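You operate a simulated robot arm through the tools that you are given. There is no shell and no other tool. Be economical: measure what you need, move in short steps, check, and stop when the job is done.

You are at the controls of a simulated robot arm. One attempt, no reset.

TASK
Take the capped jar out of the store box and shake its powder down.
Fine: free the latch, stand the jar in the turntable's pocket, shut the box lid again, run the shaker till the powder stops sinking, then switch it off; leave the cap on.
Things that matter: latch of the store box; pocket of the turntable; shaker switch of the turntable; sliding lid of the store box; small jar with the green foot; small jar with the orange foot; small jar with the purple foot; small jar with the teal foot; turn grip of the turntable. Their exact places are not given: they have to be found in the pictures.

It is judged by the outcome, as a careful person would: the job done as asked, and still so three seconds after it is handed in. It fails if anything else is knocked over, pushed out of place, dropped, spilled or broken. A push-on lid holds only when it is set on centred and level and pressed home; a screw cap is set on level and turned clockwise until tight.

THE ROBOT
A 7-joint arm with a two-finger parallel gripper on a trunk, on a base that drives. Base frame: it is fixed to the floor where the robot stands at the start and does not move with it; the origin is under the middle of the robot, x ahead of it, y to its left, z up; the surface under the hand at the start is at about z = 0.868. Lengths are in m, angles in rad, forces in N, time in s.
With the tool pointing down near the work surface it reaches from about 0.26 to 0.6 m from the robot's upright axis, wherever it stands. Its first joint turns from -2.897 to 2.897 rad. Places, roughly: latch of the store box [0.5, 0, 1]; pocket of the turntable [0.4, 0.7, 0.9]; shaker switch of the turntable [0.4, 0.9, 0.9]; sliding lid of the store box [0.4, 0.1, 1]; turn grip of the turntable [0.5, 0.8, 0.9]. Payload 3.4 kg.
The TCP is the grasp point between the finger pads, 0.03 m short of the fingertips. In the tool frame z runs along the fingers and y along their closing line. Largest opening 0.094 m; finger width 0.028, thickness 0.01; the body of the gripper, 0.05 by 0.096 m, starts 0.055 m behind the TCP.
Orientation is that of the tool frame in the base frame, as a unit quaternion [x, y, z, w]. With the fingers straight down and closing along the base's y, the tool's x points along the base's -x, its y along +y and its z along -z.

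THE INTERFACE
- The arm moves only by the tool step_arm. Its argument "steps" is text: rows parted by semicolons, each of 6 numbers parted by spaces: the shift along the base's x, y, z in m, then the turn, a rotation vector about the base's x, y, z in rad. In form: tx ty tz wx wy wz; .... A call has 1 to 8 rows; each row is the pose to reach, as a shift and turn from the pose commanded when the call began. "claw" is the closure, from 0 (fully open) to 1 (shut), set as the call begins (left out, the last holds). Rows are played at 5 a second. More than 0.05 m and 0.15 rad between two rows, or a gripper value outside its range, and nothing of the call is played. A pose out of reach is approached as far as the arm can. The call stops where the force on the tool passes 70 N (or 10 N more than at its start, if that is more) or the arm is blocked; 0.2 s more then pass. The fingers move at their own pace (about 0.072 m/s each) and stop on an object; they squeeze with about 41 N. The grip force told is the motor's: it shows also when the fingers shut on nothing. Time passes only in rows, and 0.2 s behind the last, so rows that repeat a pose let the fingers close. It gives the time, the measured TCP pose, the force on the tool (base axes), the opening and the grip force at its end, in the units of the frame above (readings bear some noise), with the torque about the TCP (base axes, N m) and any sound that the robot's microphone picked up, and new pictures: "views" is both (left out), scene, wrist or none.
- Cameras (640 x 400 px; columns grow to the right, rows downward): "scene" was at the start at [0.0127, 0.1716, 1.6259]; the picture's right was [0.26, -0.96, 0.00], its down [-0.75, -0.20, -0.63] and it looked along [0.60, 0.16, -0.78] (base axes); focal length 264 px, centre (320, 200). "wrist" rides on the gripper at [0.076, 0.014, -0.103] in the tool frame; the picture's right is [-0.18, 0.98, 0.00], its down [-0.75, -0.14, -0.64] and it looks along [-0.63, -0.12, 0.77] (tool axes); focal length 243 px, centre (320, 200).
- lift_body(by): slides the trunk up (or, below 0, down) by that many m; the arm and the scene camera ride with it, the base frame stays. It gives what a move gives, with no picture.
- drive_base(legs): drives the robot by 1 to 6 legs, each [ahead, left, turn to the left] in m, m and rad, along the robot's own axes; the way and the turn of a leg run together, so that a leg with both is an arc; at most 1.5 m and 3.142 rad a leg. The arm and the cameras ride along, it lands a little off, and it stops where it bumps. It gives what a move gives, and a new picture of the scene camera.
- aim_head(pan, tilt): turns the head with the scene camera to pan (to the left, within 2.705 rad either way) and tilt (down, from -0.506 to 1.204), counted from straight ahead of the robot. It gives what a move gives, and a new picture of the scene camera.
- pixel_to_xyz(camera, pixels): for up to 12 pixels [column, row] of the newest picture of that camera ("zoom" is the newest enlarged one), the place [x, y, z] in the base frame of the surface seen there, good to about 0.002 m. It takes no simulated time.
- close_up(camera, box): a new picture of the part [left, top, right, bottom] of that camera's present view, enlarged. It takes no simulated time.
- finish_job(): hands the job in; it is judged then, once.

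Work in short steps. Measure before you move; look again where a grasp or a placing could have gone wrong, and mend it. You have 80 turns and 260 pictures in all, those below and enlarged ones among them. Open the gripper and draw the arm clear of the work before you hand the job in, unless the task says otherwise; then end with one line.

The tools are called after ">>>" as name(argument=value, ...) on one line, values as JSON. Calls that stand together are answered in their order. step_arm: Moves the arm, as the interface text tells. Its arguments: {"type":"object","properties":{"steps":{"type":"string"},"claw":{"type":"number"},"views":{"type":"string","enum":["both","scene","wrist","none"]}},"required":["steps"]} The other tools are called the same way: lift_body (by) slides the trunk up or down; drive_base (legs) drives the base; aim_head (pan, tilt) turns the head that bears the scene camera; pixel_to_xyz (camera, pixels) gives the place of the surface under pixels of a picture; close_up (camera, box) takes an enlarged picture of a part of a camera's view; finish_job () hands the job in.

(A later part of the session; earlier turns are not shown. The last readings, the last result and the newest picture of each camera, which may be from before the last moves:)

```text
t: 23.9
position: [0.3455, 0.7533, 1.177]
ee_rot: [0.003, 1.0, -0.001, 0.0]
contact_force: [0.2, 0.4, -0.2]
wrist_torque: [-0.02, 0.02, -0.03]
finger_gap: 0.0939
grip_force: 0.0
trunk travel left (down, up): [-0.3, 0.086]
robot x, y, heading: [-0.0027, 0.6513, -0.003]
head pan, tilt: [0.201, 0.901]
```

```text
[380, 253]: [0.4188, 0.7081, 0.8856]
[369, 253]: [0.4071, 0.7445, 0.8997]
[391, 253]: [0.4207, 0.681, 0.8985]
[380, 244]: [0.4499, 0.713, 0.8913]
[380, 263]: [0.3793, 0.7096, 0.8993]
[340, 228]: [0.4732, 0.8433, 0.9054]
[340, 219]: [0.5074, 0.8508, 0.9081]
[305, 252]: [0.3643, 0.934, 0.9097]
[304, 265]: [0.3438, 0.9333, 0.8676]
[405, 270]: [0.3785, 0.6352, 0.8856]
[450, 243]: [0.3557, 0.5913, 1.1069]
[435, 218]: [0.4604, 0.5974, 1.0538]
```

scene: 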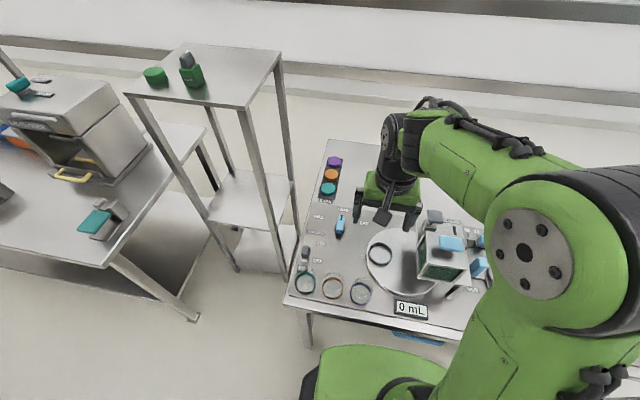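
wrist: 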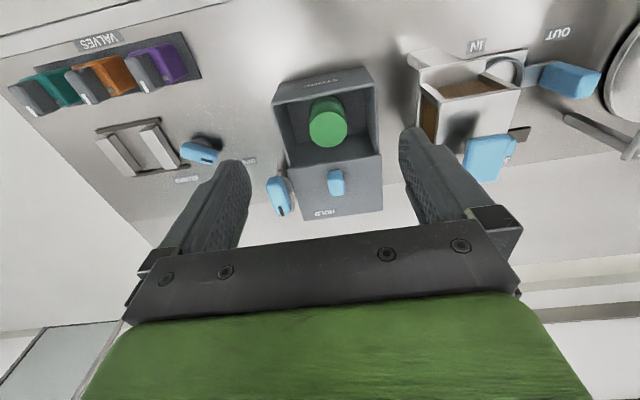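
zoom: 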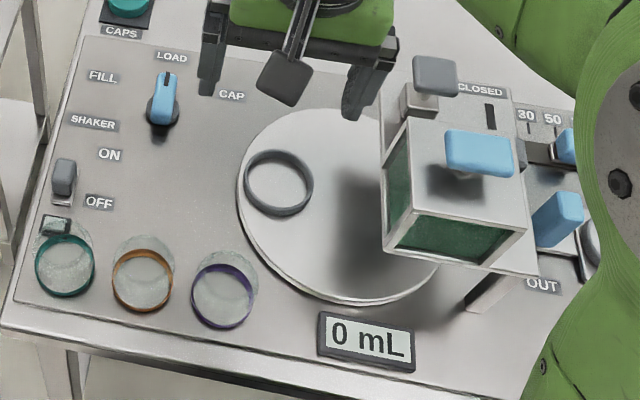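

Pocket centre ≈(0.4175,0.7125), floor 0.8855, rim 0.900; the grip already points to LOAD. Look at the switch closely, raise the arm, and drive back for the jar.

>>> close_up(camera="scene", box=[285, 225, 355, 295])

>>> close_up(camera="wrist", box=[380, 0, 480, 120])

>>> step_arm(steps="0 0 0.04 0 0 0; 0 0 0.08 0 0 0; 0 0 0.12 0 0 0", views="wrist")

>>> pixel_to_xyz(camera="wrist", pixels=[[450, 60], [300, 118], [437, 60]])

>>> drive_base(legs=[[0, -0.65, 0]])

```text
5.71 times, centred on (320, 260) of scene
```

zoom: 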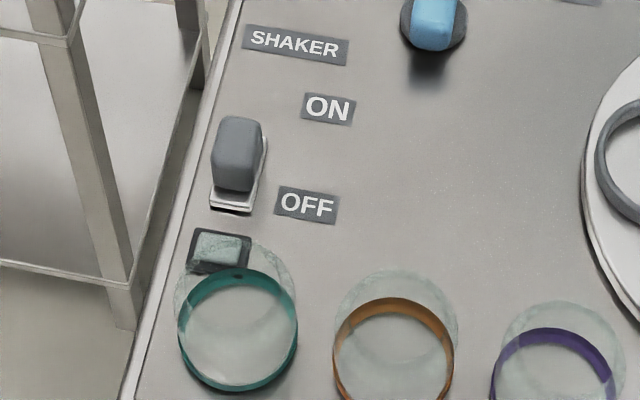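

```text
3.33 times, centred on (430, 60) of wrist
```

zoom: 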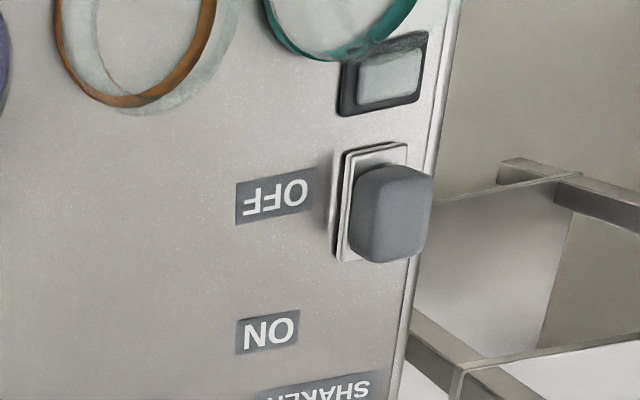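

```text
t: 24.7
position: [0.3471, 0.7544, 1.298]
ee_rot: [0.002, 1.0, 0.001, 0.0]
contact_force: [0.1, 0.3, 0.1]
wrist_torque: [-0.03, 0.01, -0.05]
finger_gap: 0.0941
grip_force: 0.2
trunk travel left (down, up): [-0.3, 0.086]
robot x, y, heading: [0.0035, 0.6515, -0.005]
head pan, tilt: [0.201, 0.901]
```

wrist: 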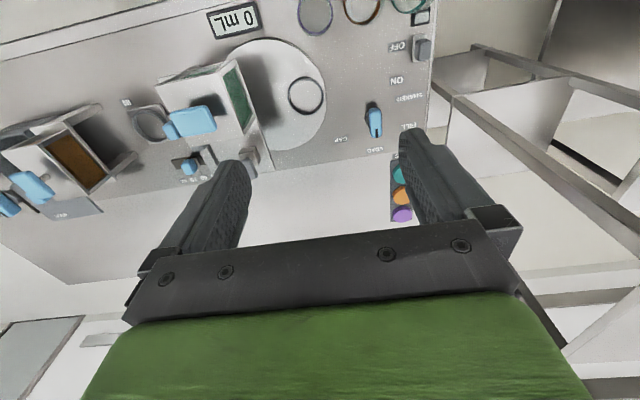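

```text
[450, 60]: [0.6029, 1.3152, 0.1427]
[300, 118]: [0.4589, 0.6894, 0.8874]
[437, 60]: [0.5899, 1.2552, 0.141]
```

```text
t: 28.3
position: [0.3447, 0.1033, 1.2971]
ee_rot: [-0.002, 1.0, -0.001, 0.0]
contact_force: [-0.2, 0.6, -0.2]
wrist_torque: [0.04, 0.0, 0.0]
finger_gap: 0.094
grip_force: 0.1
trunk travel left (down, up): [-0.3, 0.086]
robot x, y, heading: [-0.0025, -0.002, -0.001]
head pan, tilt: [0.201, 0.901]
```

scene: 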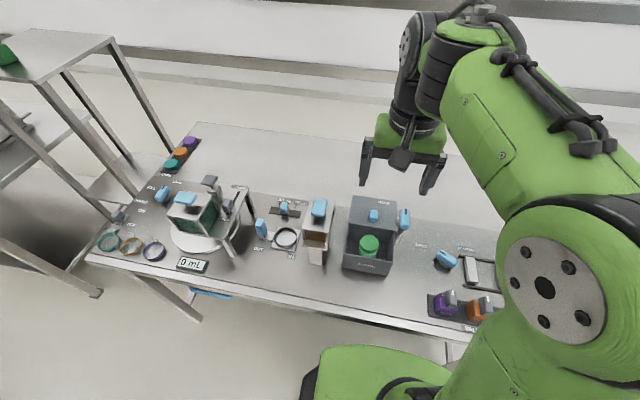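

Descend above the jar with a 75 mm opening; stop at z≈0.99 to look.

>>> step_arm(steps="0.01 0 -0.04 0 0 0; 0.02 0 -0.08 0 0 0; 0.03 0 -0.12 0 0 0; 0.04 -0.001 -0.16 0 0 0; 0.05 -0.001 -0.2 0 0 0; 0.0635 -0.0015 -0.24 0 0 0; 0.0635 -0.0015 -0.28 0 0 0; 0.0635 -0.0015 -0.30 0 0 0", claw=0.2, views="both")

>>> close_up(camera="wrist", box=[180, 40, 460, 240])

>>> close_up(camera="scene", box=[310, 180, 450, 290])

```text
t: 30.1
position: [0.4088, 0.1015, 0.9987]
ee_rot: [-0.001, 1.0, 0.0, -0.001]
contact_force: [0.6, -0.2, 0.4]
wrist_torque: [-0.03, -0.02, 0.0]
finger_gap: 0.0753
grip_force: 0.1
trunk travel left (down, up): [-0.3, 0.086]
robot x, y, heading: [0.002, 0.0001, 0.004]
head pan, tilt: [0.201, 0.901]
```

scene: 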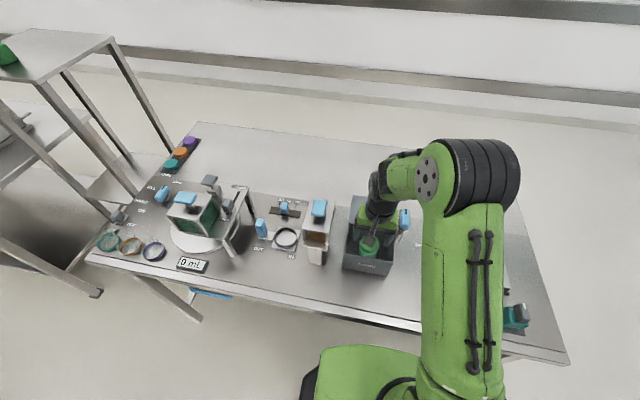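
wrist: 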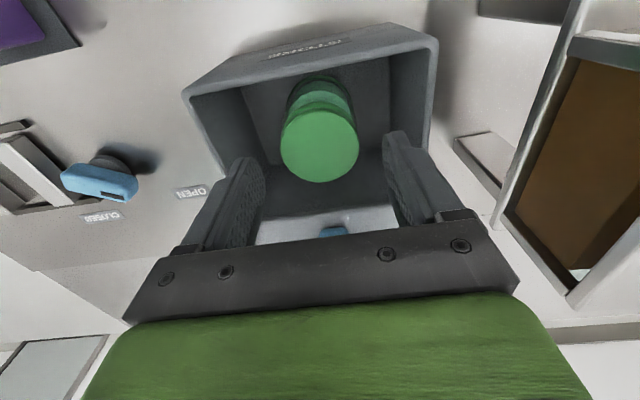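

```text
2.00 times, centred on (320, 140) of wrist
```

zoom: 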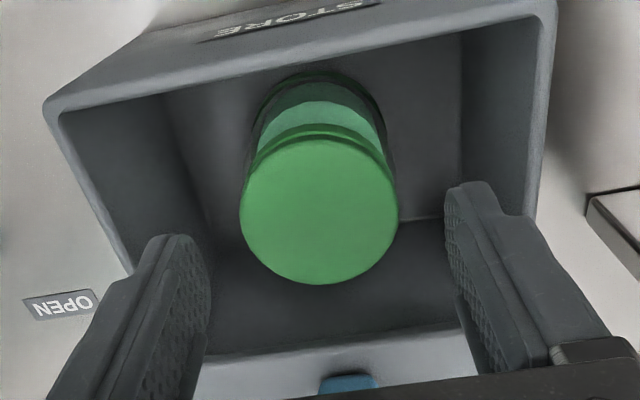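

```text
3.64 times, centred on (380, 235) of scene
```

zoom: 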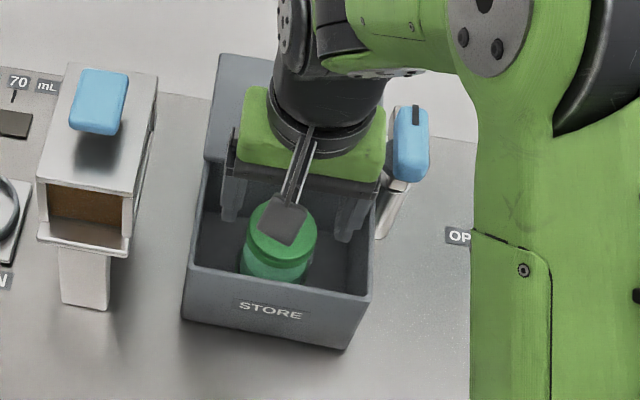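

Check the cap centre from this close view.

>>> pixel_to_xyz(camera="wrist", pixels=[[320, 146], [284, 144], [356, 144], [320, 114], [320, 179]])

```text
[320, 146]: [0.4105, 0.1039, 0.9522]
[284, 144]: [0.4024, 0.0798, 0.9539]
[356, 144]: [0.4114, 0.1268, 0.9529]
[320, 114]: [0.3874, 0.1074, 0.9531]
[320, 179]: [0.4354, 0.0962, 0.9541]
```

Centre ≈(0.410,0.102). Descend to z 0.925 and close.

>>> step_arm(steps="0.0015 0.001 -0.025 0 0 0; 0.0015 0.001 -0.05 0 0 0; 0.0015 0.001 -0.074 0 0 0", views="none")

>>> step_arm(steps="0 0 0 0 0 0; 0 0 0 0 0 0; 0 0 0 0 0 0; 0 0 0 0 0 0", claw=1, views="wrist")

```text
t: 30.9
position: [0.4103, 0.1028, 0.9237]
ee_rot: [-0.001, 1.0, 0.0, 0.0]
contact_force: [0.4, -0.6, 0.0]
wrist_torque: [0.02, 0.0, 0.01]
finger_gap: 0.075
grip_force: 0.1
trunk travel left (down, up): [-0.3, 0.086]
robot x, y, heading: [-0.0038, 0.0017, -0.003]
head pan, tilt: [0.201, 0.901]
```

```text
t: 31.9
position: [0.4104, 0.1036, 0.9246]
ee_rot: [-0.001, 1.0, 0.0, -0.001]
contact_force: [-0.5, 0.0, 0.2]
wrist_torque: [0.01, 0.0, -0.01]
finger_gap: 0.0598
grip_force: 40.9
trunk travel left (down, up): [-0.3, 0.086]
robot x, y, heading: [0.0013, 0.0017, 0.001]
head pan, tilt: [0.201, 0.901]
```

wrist: 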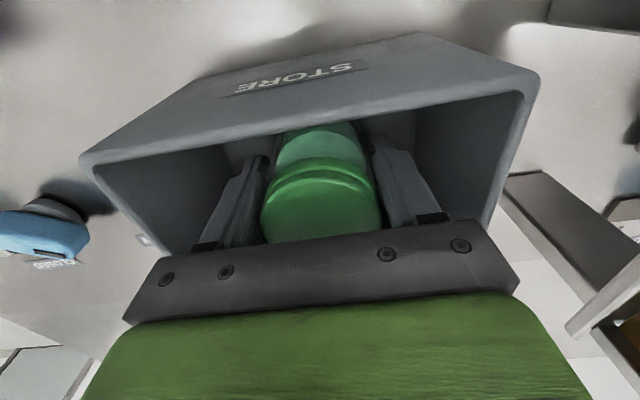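

Firm grip on the body (gap 0.060). Lift straight up.

>>> step_arm(steps="0 0 0.02 0 0 0; 0 0 0.05 0 0 0; 0 0 0.09 0 0 0; 0 0 0.135 0 0 0; 0 0 0.18 0 0 0", views="both")

>>> close_up(camera="wrist", box=[180, 40, 460, 240])

>>> close_up(camera="scene", box=[310, 140, 450, 290])

```text
t: 33.1
position: [0.4108, 0.1027, 1.1036]
ee_rot: [-0.001, 1.0, 0.0, 0.0]
contact_force: [-1.0, 0.6, -1.5]
wrist_torque: [0.0, 0.0, 0.01]
finger_gap: 0.0601
grip_force: 40.9
trunk travel left (down, up): [-0.3, 0.086]
robot x, y, heading: [0.0003, 0.0017, -0.0]
head pan, tilt: [0.201, 0.901]
```

scene: 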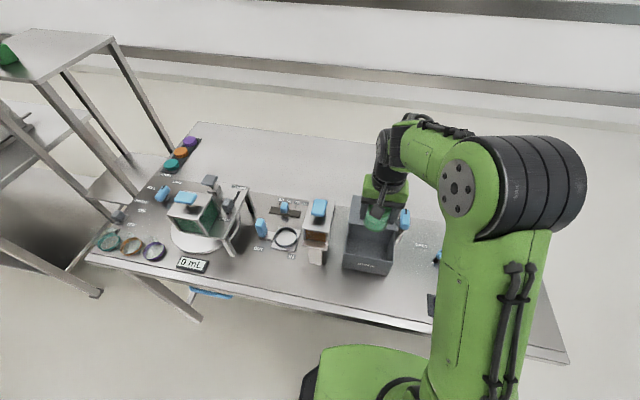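
wrist: 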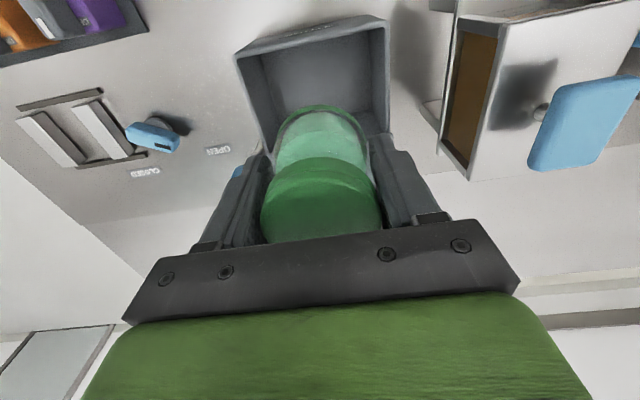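

```text
2.00 times, centred on (320, 140) of wrist
```

zoom: 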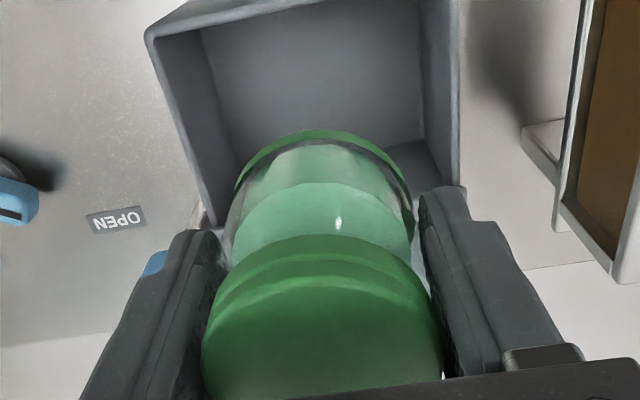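

```text
2.67 times, centred on (380, 215) of scene
```

zoom: 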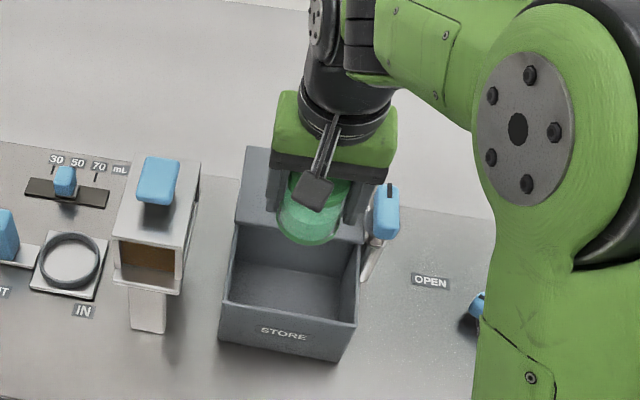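

The jar is held securely. Raise it high and drive left to bring it over the pocket.

>>> step_arm(steps="0 0 0.04 0 0 0; 0 0 0.08 0 0 0; 0 0 0.12 0 0 0; 0 0 0.16 0 0 0; 0 0 0.2 0 0 0", views="none")

>>> drive_base(legs=[[0, 0.61, 0]])

>>> step_arm(steps="0 0 0 0 0 0", views="wrist")

```text
t: 34.3
position: [0.4121, 0.1048, 1.3058]
ee_rot: [-0.002, 1.0, 0.0, -0.001]
contact_force: [0.0, -0.2, -1.2]
wrist_torque: [0.04, 0.01, 0.02]
finger_gap: 0.0601
grip_force: 41.3
trunk travel left (down, up): [-0.3, 0.086]
robot x, y, heading: [-0.0009, -0.001, 0.004]
head pan, tilt: [0.201, 0.901]
```

```text
t: 37.8
position: [0.4079, 0.7116, 1.3041]
ee_rot: [-0.003, 1.0, 0.0, 0.0]
contact_force: [-0.3, 0.5, -1.3]
wrist_torque: [-0.05, -0.02, -0.01]
finger_gap: 0.06
grip_force: 41.1
trunk travel left (down, up): [-0.3, 0.086]
robot x, y, heading: [-0.0024, 0.6058, 0.008]
head pan, tilt: [0.201, 0.901]
```

scene: 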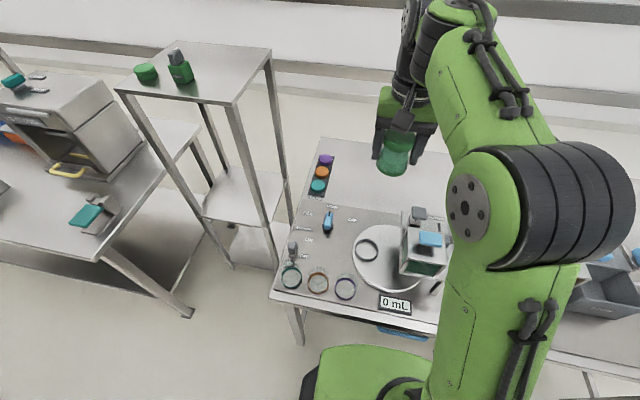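

```text
t: 38.1
position: [0.4088, 0.7117, 1.3029]
ee_rot: [-0.003, 1.0, 0.0, 0.001]
contact_force: [-0.1, -0.2, -2.3]
wrist_torque: [-0.01, 0.0, -0.01]
finger_gap: 0.0599
grip_force: 40.7
trunk travel left (down, up): [-0.3, 0.086]
robot x, y, heading: [-0.0032, 0.6026, 0.003]
head pan, tilt: [0.201, 0.901]
```

wrist: 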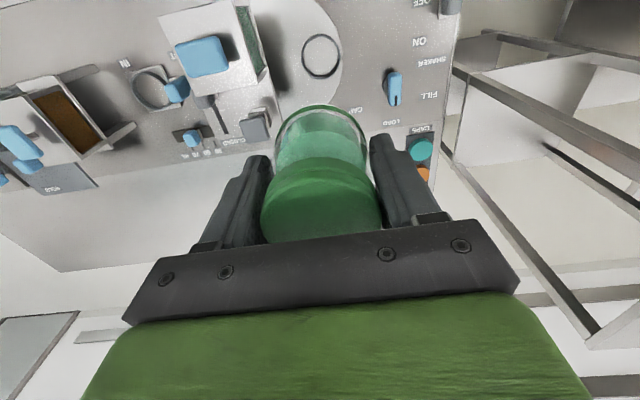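

Measure the pocket ring precisely from enlarged views.

>>> close_up(camera="scene", box=[340, 225, 400, 275])

>>> close_up(camera="wrist", box=[280, 20, 360, 90])

```text
8.00 times, centred on (370, 250) of scene
```

zoom: 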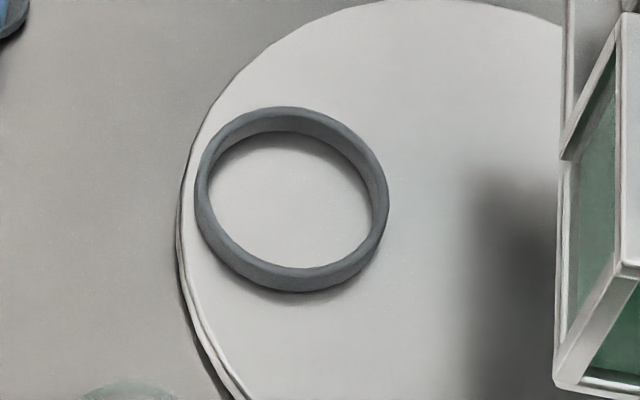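

```text
5.71 times, centred on (320, 55) of wrist
```

zoom: 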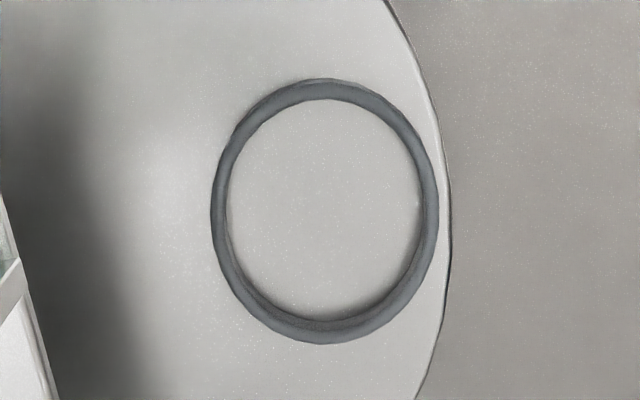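

>>> pixel_to_xyz(camera="zoom", pixels=[[218, 208], [432, 210], [325, 87], [325, 331], [248, 128], [400, 125], [255, 305], [405, 300], [325, 210], [234, 210], [418, 210]])

>>> pixel_to_xyz(camera="scene", pixels=[[365.3, 239.2], [376, 245], [377.4, 250], [374, 258.5], [365, 260], [355.6, 253], [355.2, 246], [358, 241.5], [367, 250]])

```text
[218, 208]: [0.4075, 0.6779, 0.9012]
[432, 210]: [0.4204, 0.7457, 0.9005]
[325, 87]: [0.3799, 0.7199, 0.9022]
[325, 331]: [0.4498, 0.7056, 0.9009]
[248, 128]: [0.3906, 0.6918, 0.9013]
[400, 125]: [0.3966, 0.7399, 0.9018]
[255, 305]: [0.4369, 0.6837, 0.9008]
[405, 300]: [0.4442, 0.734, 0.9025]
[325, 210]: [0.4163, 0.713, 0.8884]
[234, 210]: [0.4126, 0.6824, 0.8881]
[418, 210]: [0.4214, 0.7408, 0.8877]
```

```text
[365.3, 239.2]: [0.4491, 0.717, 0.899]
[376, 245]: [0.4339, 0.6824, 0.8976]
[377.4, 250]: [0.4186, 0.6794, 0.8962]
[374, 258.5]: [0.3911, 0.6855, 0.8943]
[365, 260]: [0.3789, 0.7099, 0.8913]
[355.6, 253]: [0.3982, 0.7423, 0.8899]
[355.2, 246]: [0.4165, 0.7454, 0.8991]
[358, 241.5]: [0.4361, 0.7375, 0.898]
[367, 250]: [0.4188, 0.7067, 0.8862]
```

Pocket centre ≈(0.4155,0.7125), floor 0.887, rim 0.901. Check the hopper's nearest face for clearance.

>>> pixel_to_xyz(camera="scene", pixels=[[402, 232], [402, 245], [403, 262], [401, 225], [405, 213], [420, 215], [428, 228], [442, 233], [398, 250]])

>>> close_up(camera="scene", box=[380, 190, 460, 310])

```text
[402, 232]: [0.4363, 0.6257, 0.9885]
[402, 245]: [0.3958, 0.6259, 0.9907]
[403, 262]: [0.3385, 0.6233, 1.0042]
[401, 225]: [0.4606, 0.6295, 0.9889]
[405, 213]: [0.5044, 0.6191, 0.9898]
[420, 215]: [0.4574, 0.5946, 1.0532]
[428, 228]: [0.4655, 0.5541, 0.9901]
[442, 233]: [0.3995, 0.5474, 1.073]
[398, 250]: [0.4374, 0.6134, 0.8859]
```

```text
3.33 times, centred on (420, 250) of scene
```

zoom: 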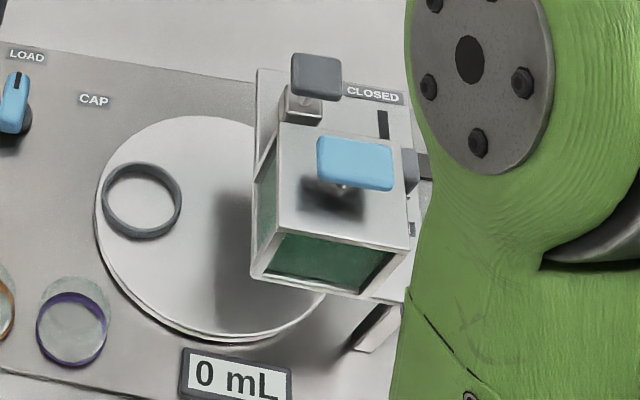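

The hopper edge is at y≈0.63, z≥0.99. To keep the forearm clear of it I drive 0.15 further left and then reach back right.

>>> drive_base(legs=[[0, 0.15, 0]])

>>> step_arm(steps="0 -0.04 0 0 0 0; 0 -0.08 0 0 0 0; 0 -0.12 0 0 0 0; 0 -0.145 0 0 0 0; 0 -0.145 0 0 0 0", views="both")

```text
t: 39.5
position: [0.4068, 0.8648, 1.304]
ee_rot: [-0.004, 1.0, 0.0, 0.0]
contact_force: [0.3, 0.9, -1.3]
wrist_torque: [-0.01, -0.02, 0.0]
finger_gap: 0.0598
grip_force: 41.2
trunk travel left (down, up): [-0.3, 0.086]
robot x, y, heading: [0.0001, 0.7591, 0.006]
head pan, tilt: [0.201, 0.901]
```

scene: 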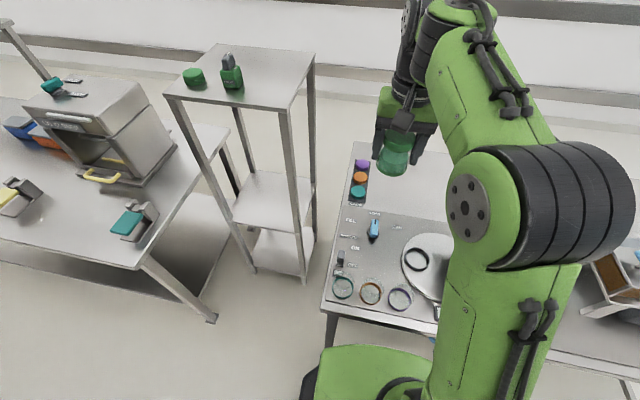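

```text
t: 40.7
position: [0.4071, 0.7182, 1.3043]
ee_rot: [-0.003, 1.0, 0.001, -0.001]
contact_force: [-0.4, -1.0, -1.6]
wrist_torque: [0.0, 0.0, 0.02]
finger_gap: 0.0603
grip_force: 40.9
trunk travel left (down, up): [-0.3, 0.086]
robot x, y, heading: [-0.004, 0.76, 0.011]
head pan, tilt: [0.201, 0.901]
```

scene: 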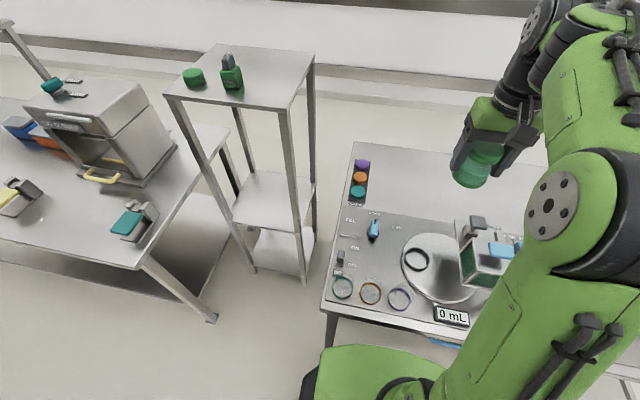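
wrist: 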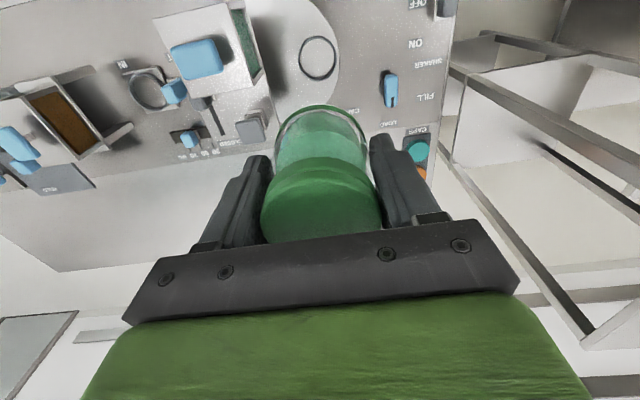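

Descend over the pocket to z≈0.985, then check alignment.

>>> step_arm(steps="0.0085 -0.006 -0.04 0 0 0; 0.0085 -0.006 -0.08 0 0 0; 0.0085 -0.006 -0.12 0 0 0; 0.0085 -0.006 -0.16 0 0 0; 0.0085 -0.006 -0.2 0 0 0; 0.0085 -0.006 -0.24 0 0 0; 0.0085 -0.006 -0.28 0 0 0; 0.0085 -0.006 -0.319 0 0 0", views="both")

>>> close_up(camera="scene", box=[380, 200, 500, 310])

>>> close_up(camera="wrist", box=[220, 40, 420, 240])

```text
t: 42.5
position: [0.4145, 0.7112, 0.9847]
ee_rot: [-0.004, 1.0, 0.0, 0.001]
contact_force: [0.6, 0.4, -2.6]
wrist_torque: [0.04, 0.0, -0.04]
finger_gap: 0.0603
grip_force: 40.9
trunk travel left (down, up): [-0.3, 0.086]
robot x, y, heading: [-0.002, 0.7553, 0.007]
head pan, tilt: [0.201, 0.901]
```

scene: 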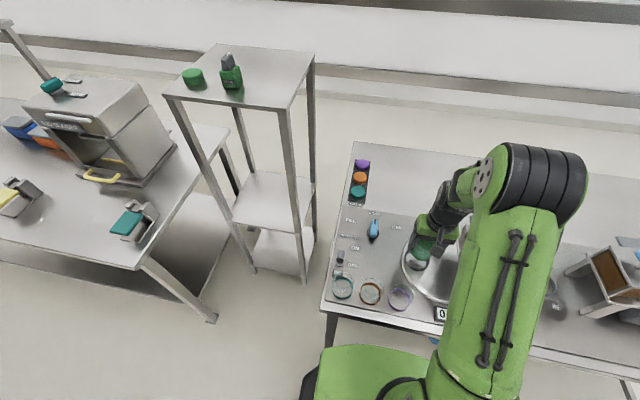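
wrist: 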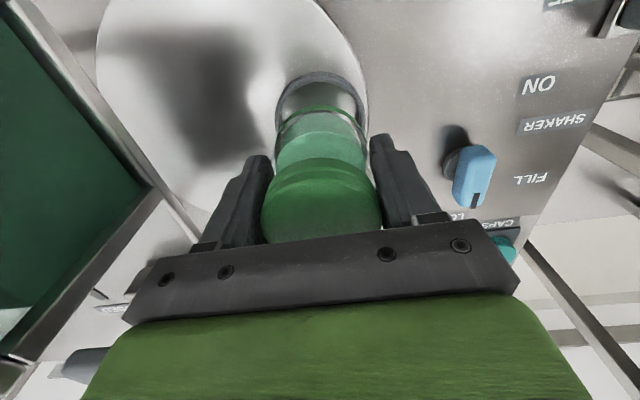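

```text
3.64 times, centred on (440, 255) of scene
```

zoom: 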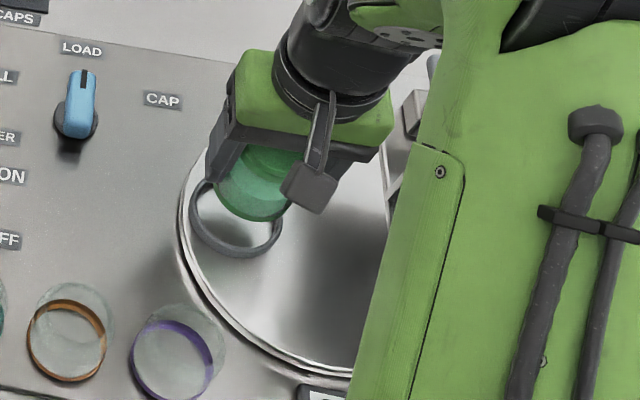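

```text
2.00 times, centred on (320, 140) of wrist
```

zoom: 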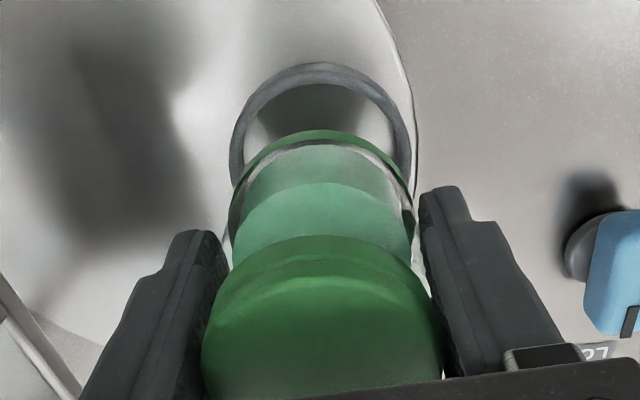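

Well aligned. Lower to just above the rim (z 0.957) and look.

>>> step_arm(steps="0.001 0.001 -0.015 0 0 0; 0.001 0.001 -0.028 0 0 0; 0.001 0.001 -0.028 0 0 0", views="wrist")

>>> close_up(camera="wrist", box=[250, 70, 390, 190])

>>> close_up(camera="scene", box=[390, 220, 470, 300])

```text
t: 43.3
position: [0.4164, 0.7121, 0.9575]
ee_rot: [-0.005, 1.0, 0.0, 0.0]
contact_force: [-1.0, 0.5, -1.5]
wrist_torque: [-0.04, -0.01, -0.01]
finger_gap: 0.0602
grip_force: 40.8
trunk travel left (down, up): [-0.3, 0.086]
robot x, y, heading: [-0.0015, 0.7534, 0.006]
head pan, tilt: [0.201, 0.901]
```

wrist: 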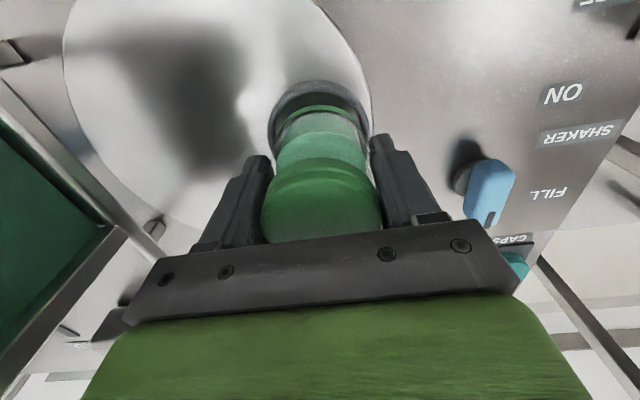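

```text
3.33 times, centred on (320, 130) of wrist
```

zoom: 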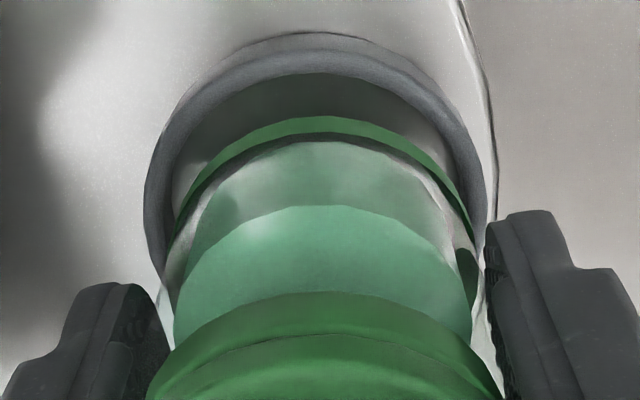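

```text
5.00 times, centred on (430, 260) of scene
```

zoom: 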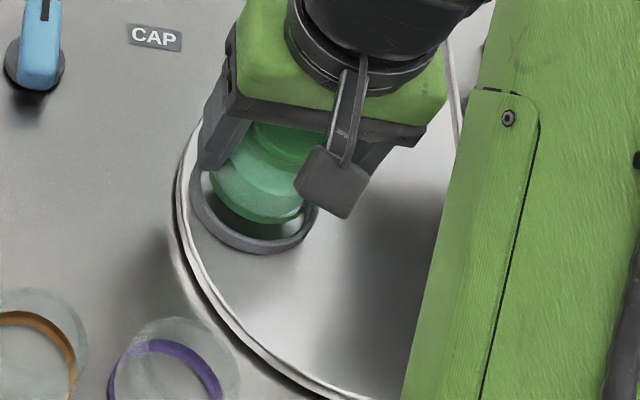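

Aligned within ~1 mm. Lower gently until contact.

>>> step_arm(steps="0 0 -0.006 0 0 0; 0 0 -0.011 0 0 0; 0 0 -0.015 0 0 0; 0 0 -0.018 0 0 0", views="wrist")

>>> close_up(camera="wrist", box=[250, 70, 390, 190])

>>> close_up(camera="scene", box=[390, 220, 470, 300])

```text
t: 44.3
position: [0.4164, 0.713, 0.9397]
ee_rot: [-0.004, 1.0, 0.0, 0.0]
contact_force: [-0.1, 0.1, -2.2]
wrist_torque: [0.0, 0.0, 0.0]
finger_gap: 0.0599
grip_force: 40.9
trunk travel left (down, up): [-0.3, 0.086]
robot x, y, heading: [-0.0046, 0.7533, 0.011]
head pan, tilt: [0.201, 0.901]
```

wrist: 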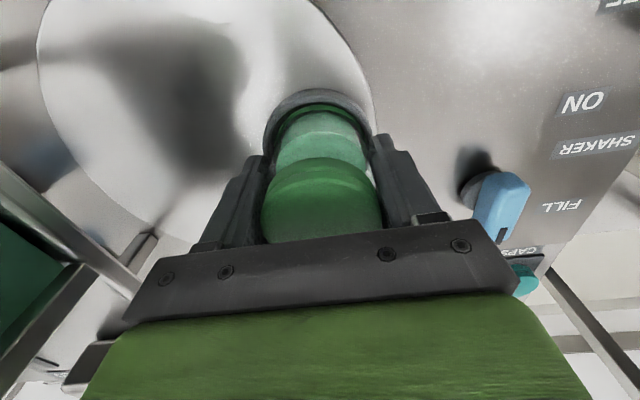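

```text
3.33 times, centred on (320, 130) of wrist
```

zoom: 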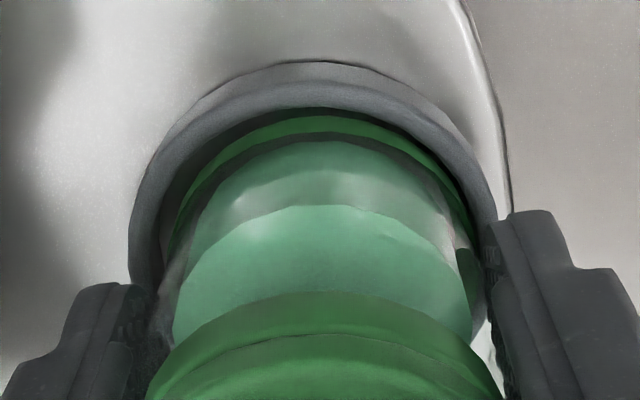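

```text
5.00 times, centred on (430, 260) of scene
```

zoom: 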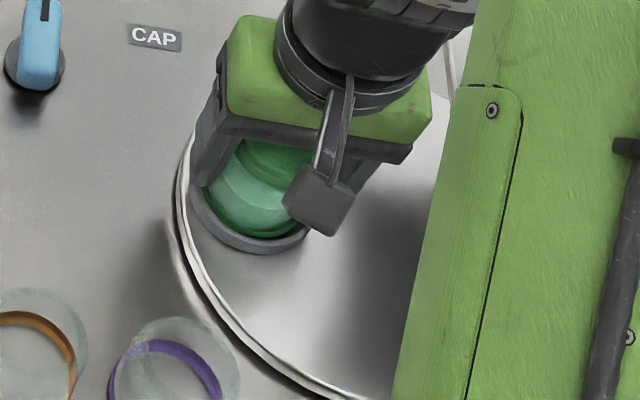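

The foot is inside the ring, no floor contact yet; lower a few mm more.

>>> step_arm(steps="0 0 -0.0015 0 0 0; 0 0 -0.003 0 0 0; 0 0 -0.0045 0 0 0", views="none")

```text
t: 45.1
position: [0.417, 0.7132, 0.9349]
ee_rot: [-0.004, 1.0, 0.0, 0.003]
contact_force: [0.9, -0.7, 19.8]
wrist_torque: [0.02, 0.34, 0.08]
finger_gap: 0.0599
grip_force: 41.6
trunk travel left (down, up): [-0.3, 0.086]
robot x, y, heading: [-0.0043, 0.7563, 0.003]
head pan, tilt: [0.201, 0.901]
```

Floor contact (20 N). Ease up 1.5 mm, open, and rise.

>>> step_arm(steps="0 0 0.0015 0 0 0; 0 0 0.0015 0 0 0", views="none")

>>> step_arm(steps="0 0 0 0 0 0; 0 0 0 0 0 0; 0 0 0 0 0 0; 0 0 0.03 0 0 0; 0 0 0.07 0 0 0; 0 0 0.11 0 0 0; 0 0 0.15 0 0 0", claw=0.15, views="both")

>>> close_up(camera="wrist", box=[220, 30, 420, 200])

>>> close_up(camera="scene", box=[390, 220, 470, 300])

```text
t: 45.7
position: [0.4167, 0.7123, 0.9377]
ee_rot: [-0.005, 1.0, 0.001, 0.0]
contact_force: [2.6, -0.5, 10.9]
wrist_torque: [-0.05, -0.27, 0.12]
finger_gap: 0.0602
grip_force: 40.9
trunk travel left (down, up): [-0.3, 0.086]
robot x, y, heading: [-0.0024, 0.7532, 0.011]
head pan, tilt: [0.201, 0.901]
```

```text
t: 47.3
position: [0.4137, 0.7137, 1.0876]
ee_rot: [-0.005, 1.0, 0.0, 0.001]
contact_force: [0.1, -0.6, 0.1]
wrist_torque: [-0.02, -0.01, 0.02]
finger_gap: 0.0797
grip_force: 0.0
trunk travel left (down, up): [-0.3, 0.086]
robot x, y, heading: [-0.001, 0.7569, 0.009]
head pan, tilt: [0.201, 0.901]
```

scene: 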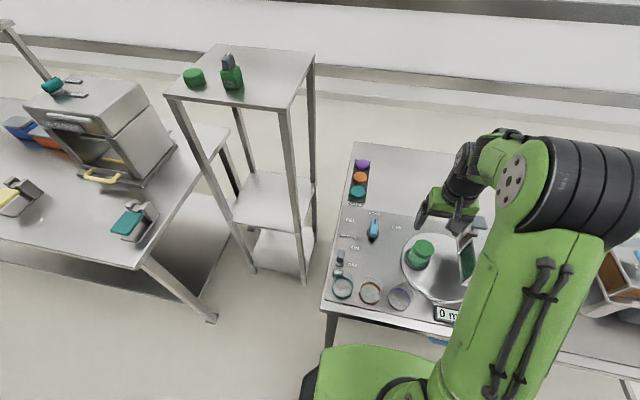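
wrist: 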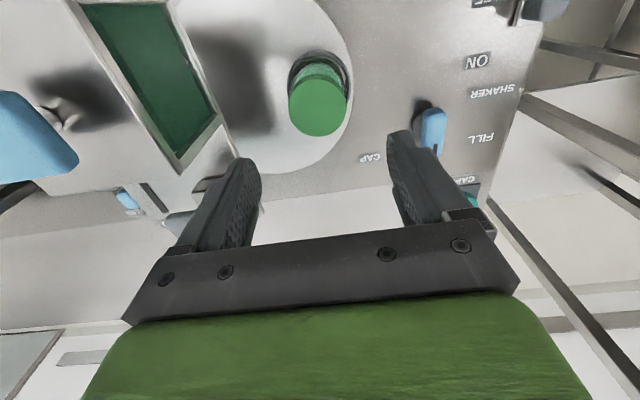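

```text
2.35 times, centred on (320, 115) of wrist
```

zoom: 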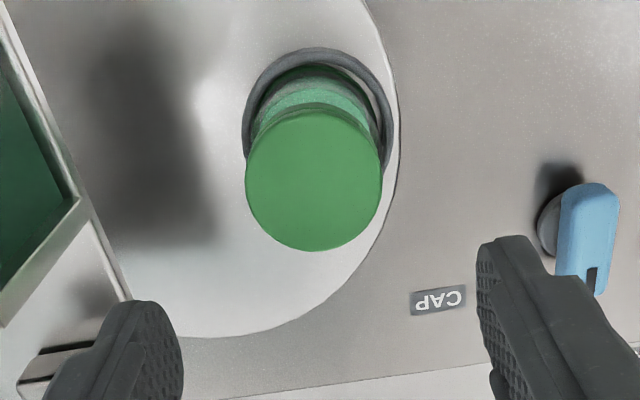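

```text
5.00 times, centred on (430, 260) of scene
```

zoom: 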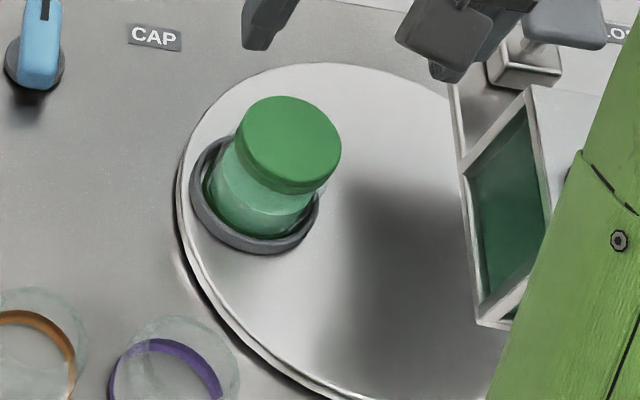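

The jar stands in the pocket. Check that its cap is level.

>>> pixel_to_xyz(camera="scene", pixels=[[424, 247], [416, 246], [431, 247.5], [424, 241.5], [424, 252]])

>>> pixel_to_xyz(camera="wrist", pixels=[[317, 106], [292, 105], [343, 103], [317, 85], [317, 130]])

```text
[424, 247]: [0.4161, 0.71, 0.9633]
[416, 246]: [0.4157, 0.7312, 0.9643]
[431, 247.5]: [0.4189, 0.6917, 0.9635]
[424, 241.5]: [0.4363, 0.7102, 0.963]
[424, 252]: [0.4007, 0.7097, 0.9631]
```

```text
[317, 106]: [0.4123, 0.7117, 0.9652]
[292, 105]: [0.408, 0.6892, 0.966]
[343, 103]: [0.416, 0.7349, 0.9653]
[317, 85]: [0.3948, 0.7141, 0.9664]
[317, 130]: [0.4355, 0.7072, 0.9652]
```

Level and seated. Now raise the arm and drive back to shut the lid.

>>> step_arm(steps="0 0 0.045 0 0 0; 0 0 0.09 0 0 0; 0 0 0.135 0 0 0; 0 0 0.18 0 0 0; 0 0 0.21 0 0 0", claw=0.3, views="none")

>>> drive_base(legs=[[0, -0.63, 0]])

>>> pixel_to_xyz(camera="scene", pixels=[[320, 200]])

```text
t: 48.5
position: [0.4174, 0.7119, 1.2954]
ee_rot: [-0.005, 1.0, 0.001, 0.0]
contact_force: [0.5, 0.3, -0.1]
wrist_torque: [0.01, 0.03, -0.01]
finger_gap: 0.0659
grip_force: 0.0
trunk travel left (down, up): [-0.3, 0.086]
robot x, y, heading: [-0.0022, 0.7537, 0.003]
head pan, tilt: [0.201, 0.901]
```

```text
t: 52.1
position: [0.4231, 0.083, 1.2958]
ee_rot: [-0.006, 1.0, 0.0, 0.0]
contact_force: [-0.1, 1.2, -0.1]
wrist_torque: [0.0, -0.04, -0.04]
finger_gap: 0.0656
grip_force: 0.1
trunk travel left (down, up): [-0.3, 0.086]
robot x, y, heading: [0.005, 0.1287, 0.009]
head pan, tilt: [0.201, 0.901]
```

scene: 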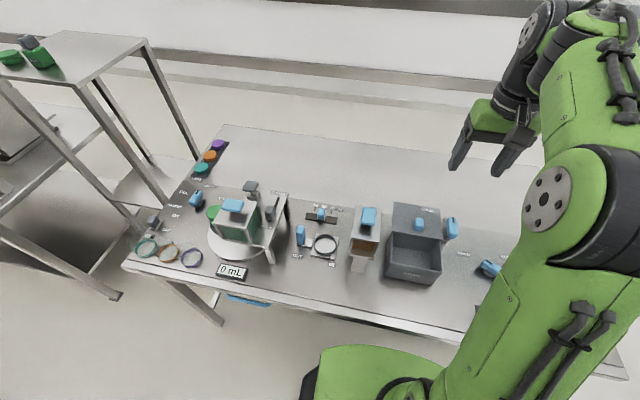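

```text
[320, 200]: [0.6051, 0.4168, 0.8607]
```

Move above the lid handle, descending to z≈1.06.

>>> step_arm(steps="0.02 0.01 -0.03 0 0 -0.012; 0.035 0.02 -0.065 0 0 -0.012; 0.05 0.02 -0.10 0 0 -0.012; 0.057 0.02 -0.14 0 0 -0.012; 0.057 0.02 -0.18 0 0 -0.012; 0.057 0.02 -0.21 0 0 -0.012; 0.057 0.02 -0.236 0 0 -0.012", views="wrist")

>>> close_up(camera="scene", box=[340, 180, 480, 300])

>>> pixel_to_xyz(camera="wrist", pixels=[[320, 150], [310, 150], [330, 150], [320, 140], [320, 165]])

```text
t: 53.7
position: [0.4812, 0.1037, 1.0584]
ee_rot: [0.001, 1.0, 0.0, 0.0]
contact_force: [0.3, -0.3, 0.4]
wrist_torque: [-0.01, 0.03, 0.02]
finger_gap: 0.0655
grip_force: 0.1
trunk travel left (down, up): [-0.3, 0.086]
robot x, y, heading: [0.0025, 0.1263, 0.012]
head pan, tilt: [0.201, 0.901]
```

wrist: 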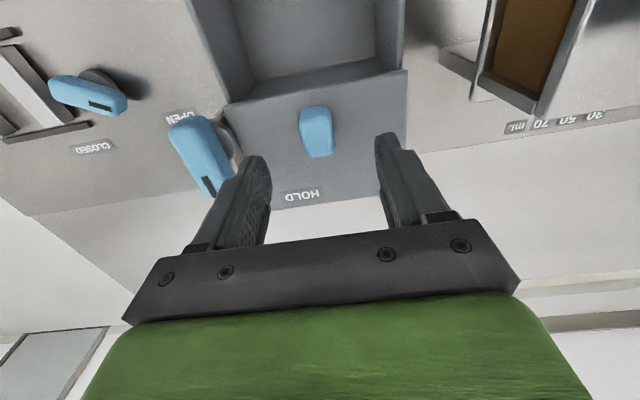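

```text
3.33 times, centred on (410, 240) of scene
```

zoom: 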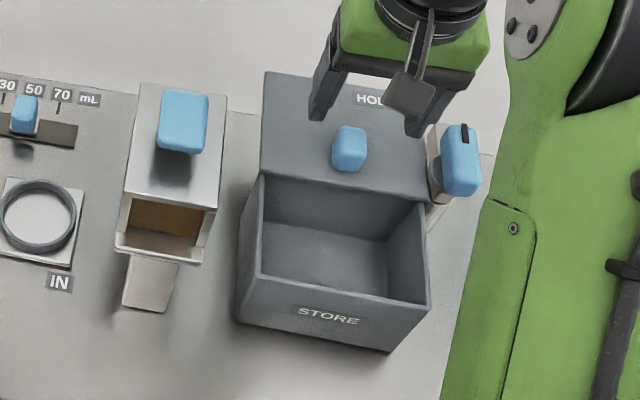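

```text
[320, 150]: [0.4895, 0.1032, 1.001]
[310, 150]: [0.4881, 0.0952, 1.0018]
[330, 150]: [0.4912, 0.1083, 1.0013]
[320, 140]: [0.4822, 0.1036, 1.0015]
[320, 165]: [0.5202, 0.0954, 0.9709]
```

Handle centre ≈(0.479,0.102). Descend and grip.

>>> step_arm(steps="-0.001 -0.001 -0.025 0 0 0; -0.001 -0.001 -0.05 0 0 0", views="none")

>>> step_arm(steps="0 0 0 0 0 0; 0 0 0 0 0 0; 0 0 0 0 0 0", claw=1, views="none")

>>> step_arm(steps="-0.015 0 0 0 0 0; -0.03 0 0 0 0 0; -0.045 0 0 0 0 0; -0.06 0 0 0 0 0; -0.075 0 0 0 0 0; -0.09 0 0 0 0 0; -0.098 0 0 0 0 0; -0.104 0 0 0 0 0", views="both")

>>> close_up(camera="scene", box=[340, 180, 480, 300])

```text
t: 54.3
position: [0.4806, 0.1017, 1.0095]
ee_rot: [0.001, 1.0, 0.0, 0.0]
contact_force: [-0.5, -0.1, 0.4]
wrist_torque: [-0.01, 0.03, 0.03]
finger_gap: 0.0657
grip_force: 0.2
trunk travel left (down, up): [-0.3, 0.086]
robot x, y, heading: [0.0024, 0.1244, 0.014]
head pan, tilt: [0.201, 0.901]
```

```text
t: 55.1
position: [0.4812, 0.102, 1.0084]
ee_rot: [0.001, 1.0, 0.0, 0.0]
contact_force: [-0.6, -3.5, -2.6]
wrist_torque: [-0.2, -0.26, 0.17]
finger_gap: 0.0233
grip_force: 45.0
trunk travel left (down, up): [-0.3, 0.086]
robot x, y, heading: [0.0021, 0.1218, 0.008]
head pan, tilt: [0.201, 0.901]
```

```text
t: 56.9
position: [0.3799, 0.1017, 1.0086]
ee_rot: [0.002, 1.0, 0.0, 0.002]
contact_force: [15.8, -8.8, 3.7]
wrist_torque: [-0.18, 1.07, 0.17]
finger_gap: 0.0235
grip_force: 44.8
trunk travel left (down, up): [-0.3, 0.086]
robot x, y, heading: [0.0049, 0.1288, 0.01]
head pan, tilt: [0.201, 0.901]
```

scene: 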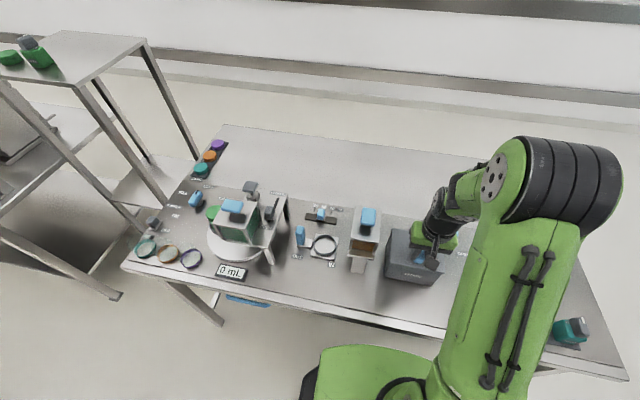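
wrist: 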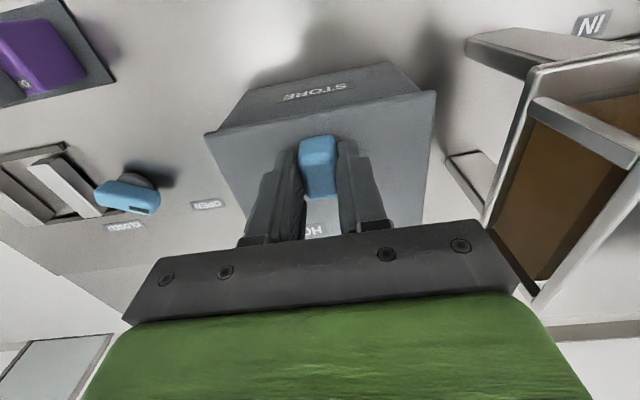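

```text
3.33 times, centred on (410, 240) of scene
```

zoom: 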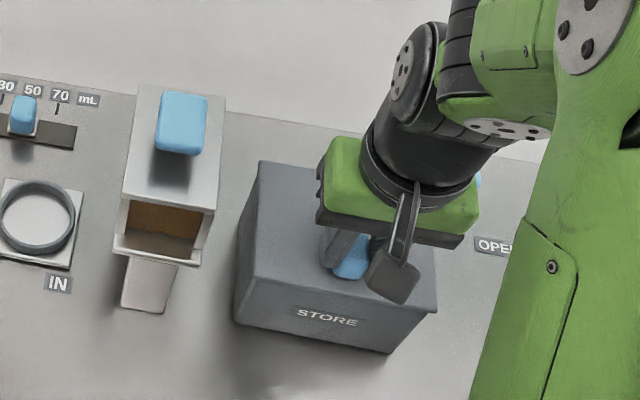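

Lid shut (handle back at x 0.380, stop force felt). Release, rise high and drive left to the switch.

>>> step_arm(steps="0.002 0 0 0 0 0; 0.002 0 0 0 0 0; 0.002 0 0.04 0 0 0; 0.002 0 0.085 0 0 0; 0 0 0.13 0 0 0; 0 0 0.175 0 0 0; 0 0 0.22 0 0 0; 0 0 0.26 0 0 0", claw=0.3, views="none")

>>> close_up(camera="scene", box=[340, 180, 480, 300])

>>> drive_base(legs=[[0, 0.75, 0]])

>>> step_arm(steps="0 0.01 0 0 0 0", views="wrist")

```text
t: 58.7
position: [0.3746, 0.101, 1.2702]
ee_rot: [0.001, 1.0, 0.0, 0.0]
contact_force: [-0.2, 0.0, 0.8]
wrist_torque: [0.03, 0.0, 0.04]
finger_gap: 0.0659
grip_force: 0.0
trunk travel left (down, up): [-0.3, 0.086]
robot x, y, heading: [0.0017, 0.1223, 0.008]
head pan, tilt: [0.201, 0.901]
```

```text
3.33 times, centred on (410, 240) of scene
```

zoom: 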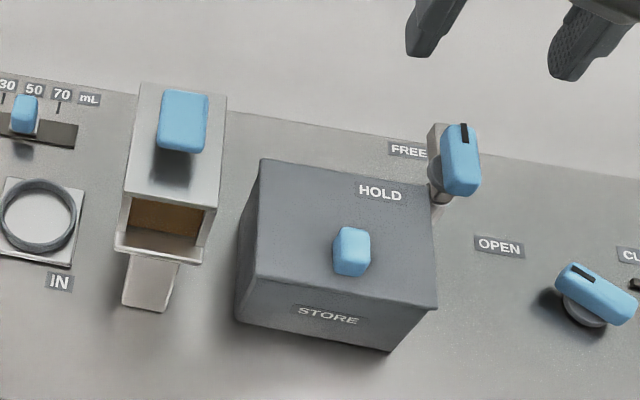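

```text
t: 62.4
position: [0.3542, 0.7865, 1.2695]
ee_rot: [0.02, 1.0, 0.0, 0.001]
contact_force: [-0.5, 0.6, -0.3]
wrist_torque: [0.02, 0.01, -0.01]
finger_gap: 0.0658
grip_force: 0.0
trunk travel left (down, up): [-0.3, 0.086]
robot x, y, heading: [-0.0183, 0.825, -0.028]
head pan, tilt: [0.201, 0.901]
stopped in leg 1: the robot was blocked; the commanded pose is now the measured one
```

scene: 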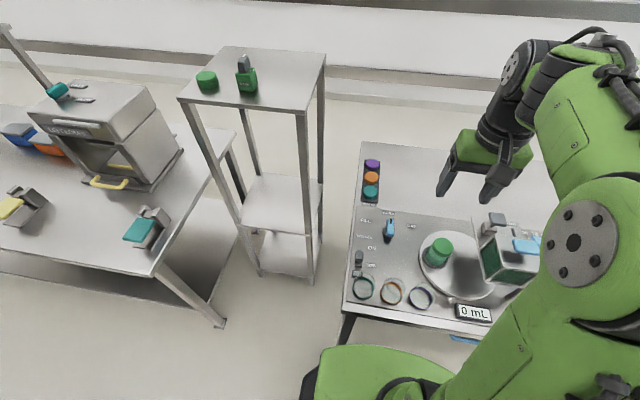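

```text
t: 62.8
position: [0.3548, 0.7963, 1.2712]
ee_rot: [0.021, 1.0, 0.0, 0.0]
contact_force: [-0.5, 0.4, -0.4]
wrist_torque: [-0.03, 0.0, -0.03]
finger_gap: 0.0659
grip_force: 0.0
trunk travel left (down, up): [-0.3, 0.086]
robot x, y, heading: [-0.0174, 0.8197, -0.025]
head pan, tilt: [0.201, 0.901]
```

wrist: 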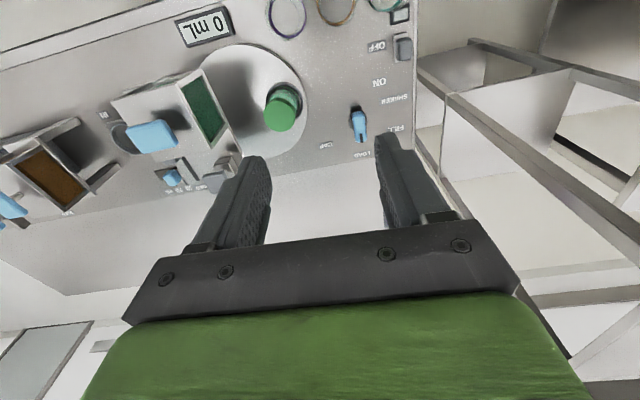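

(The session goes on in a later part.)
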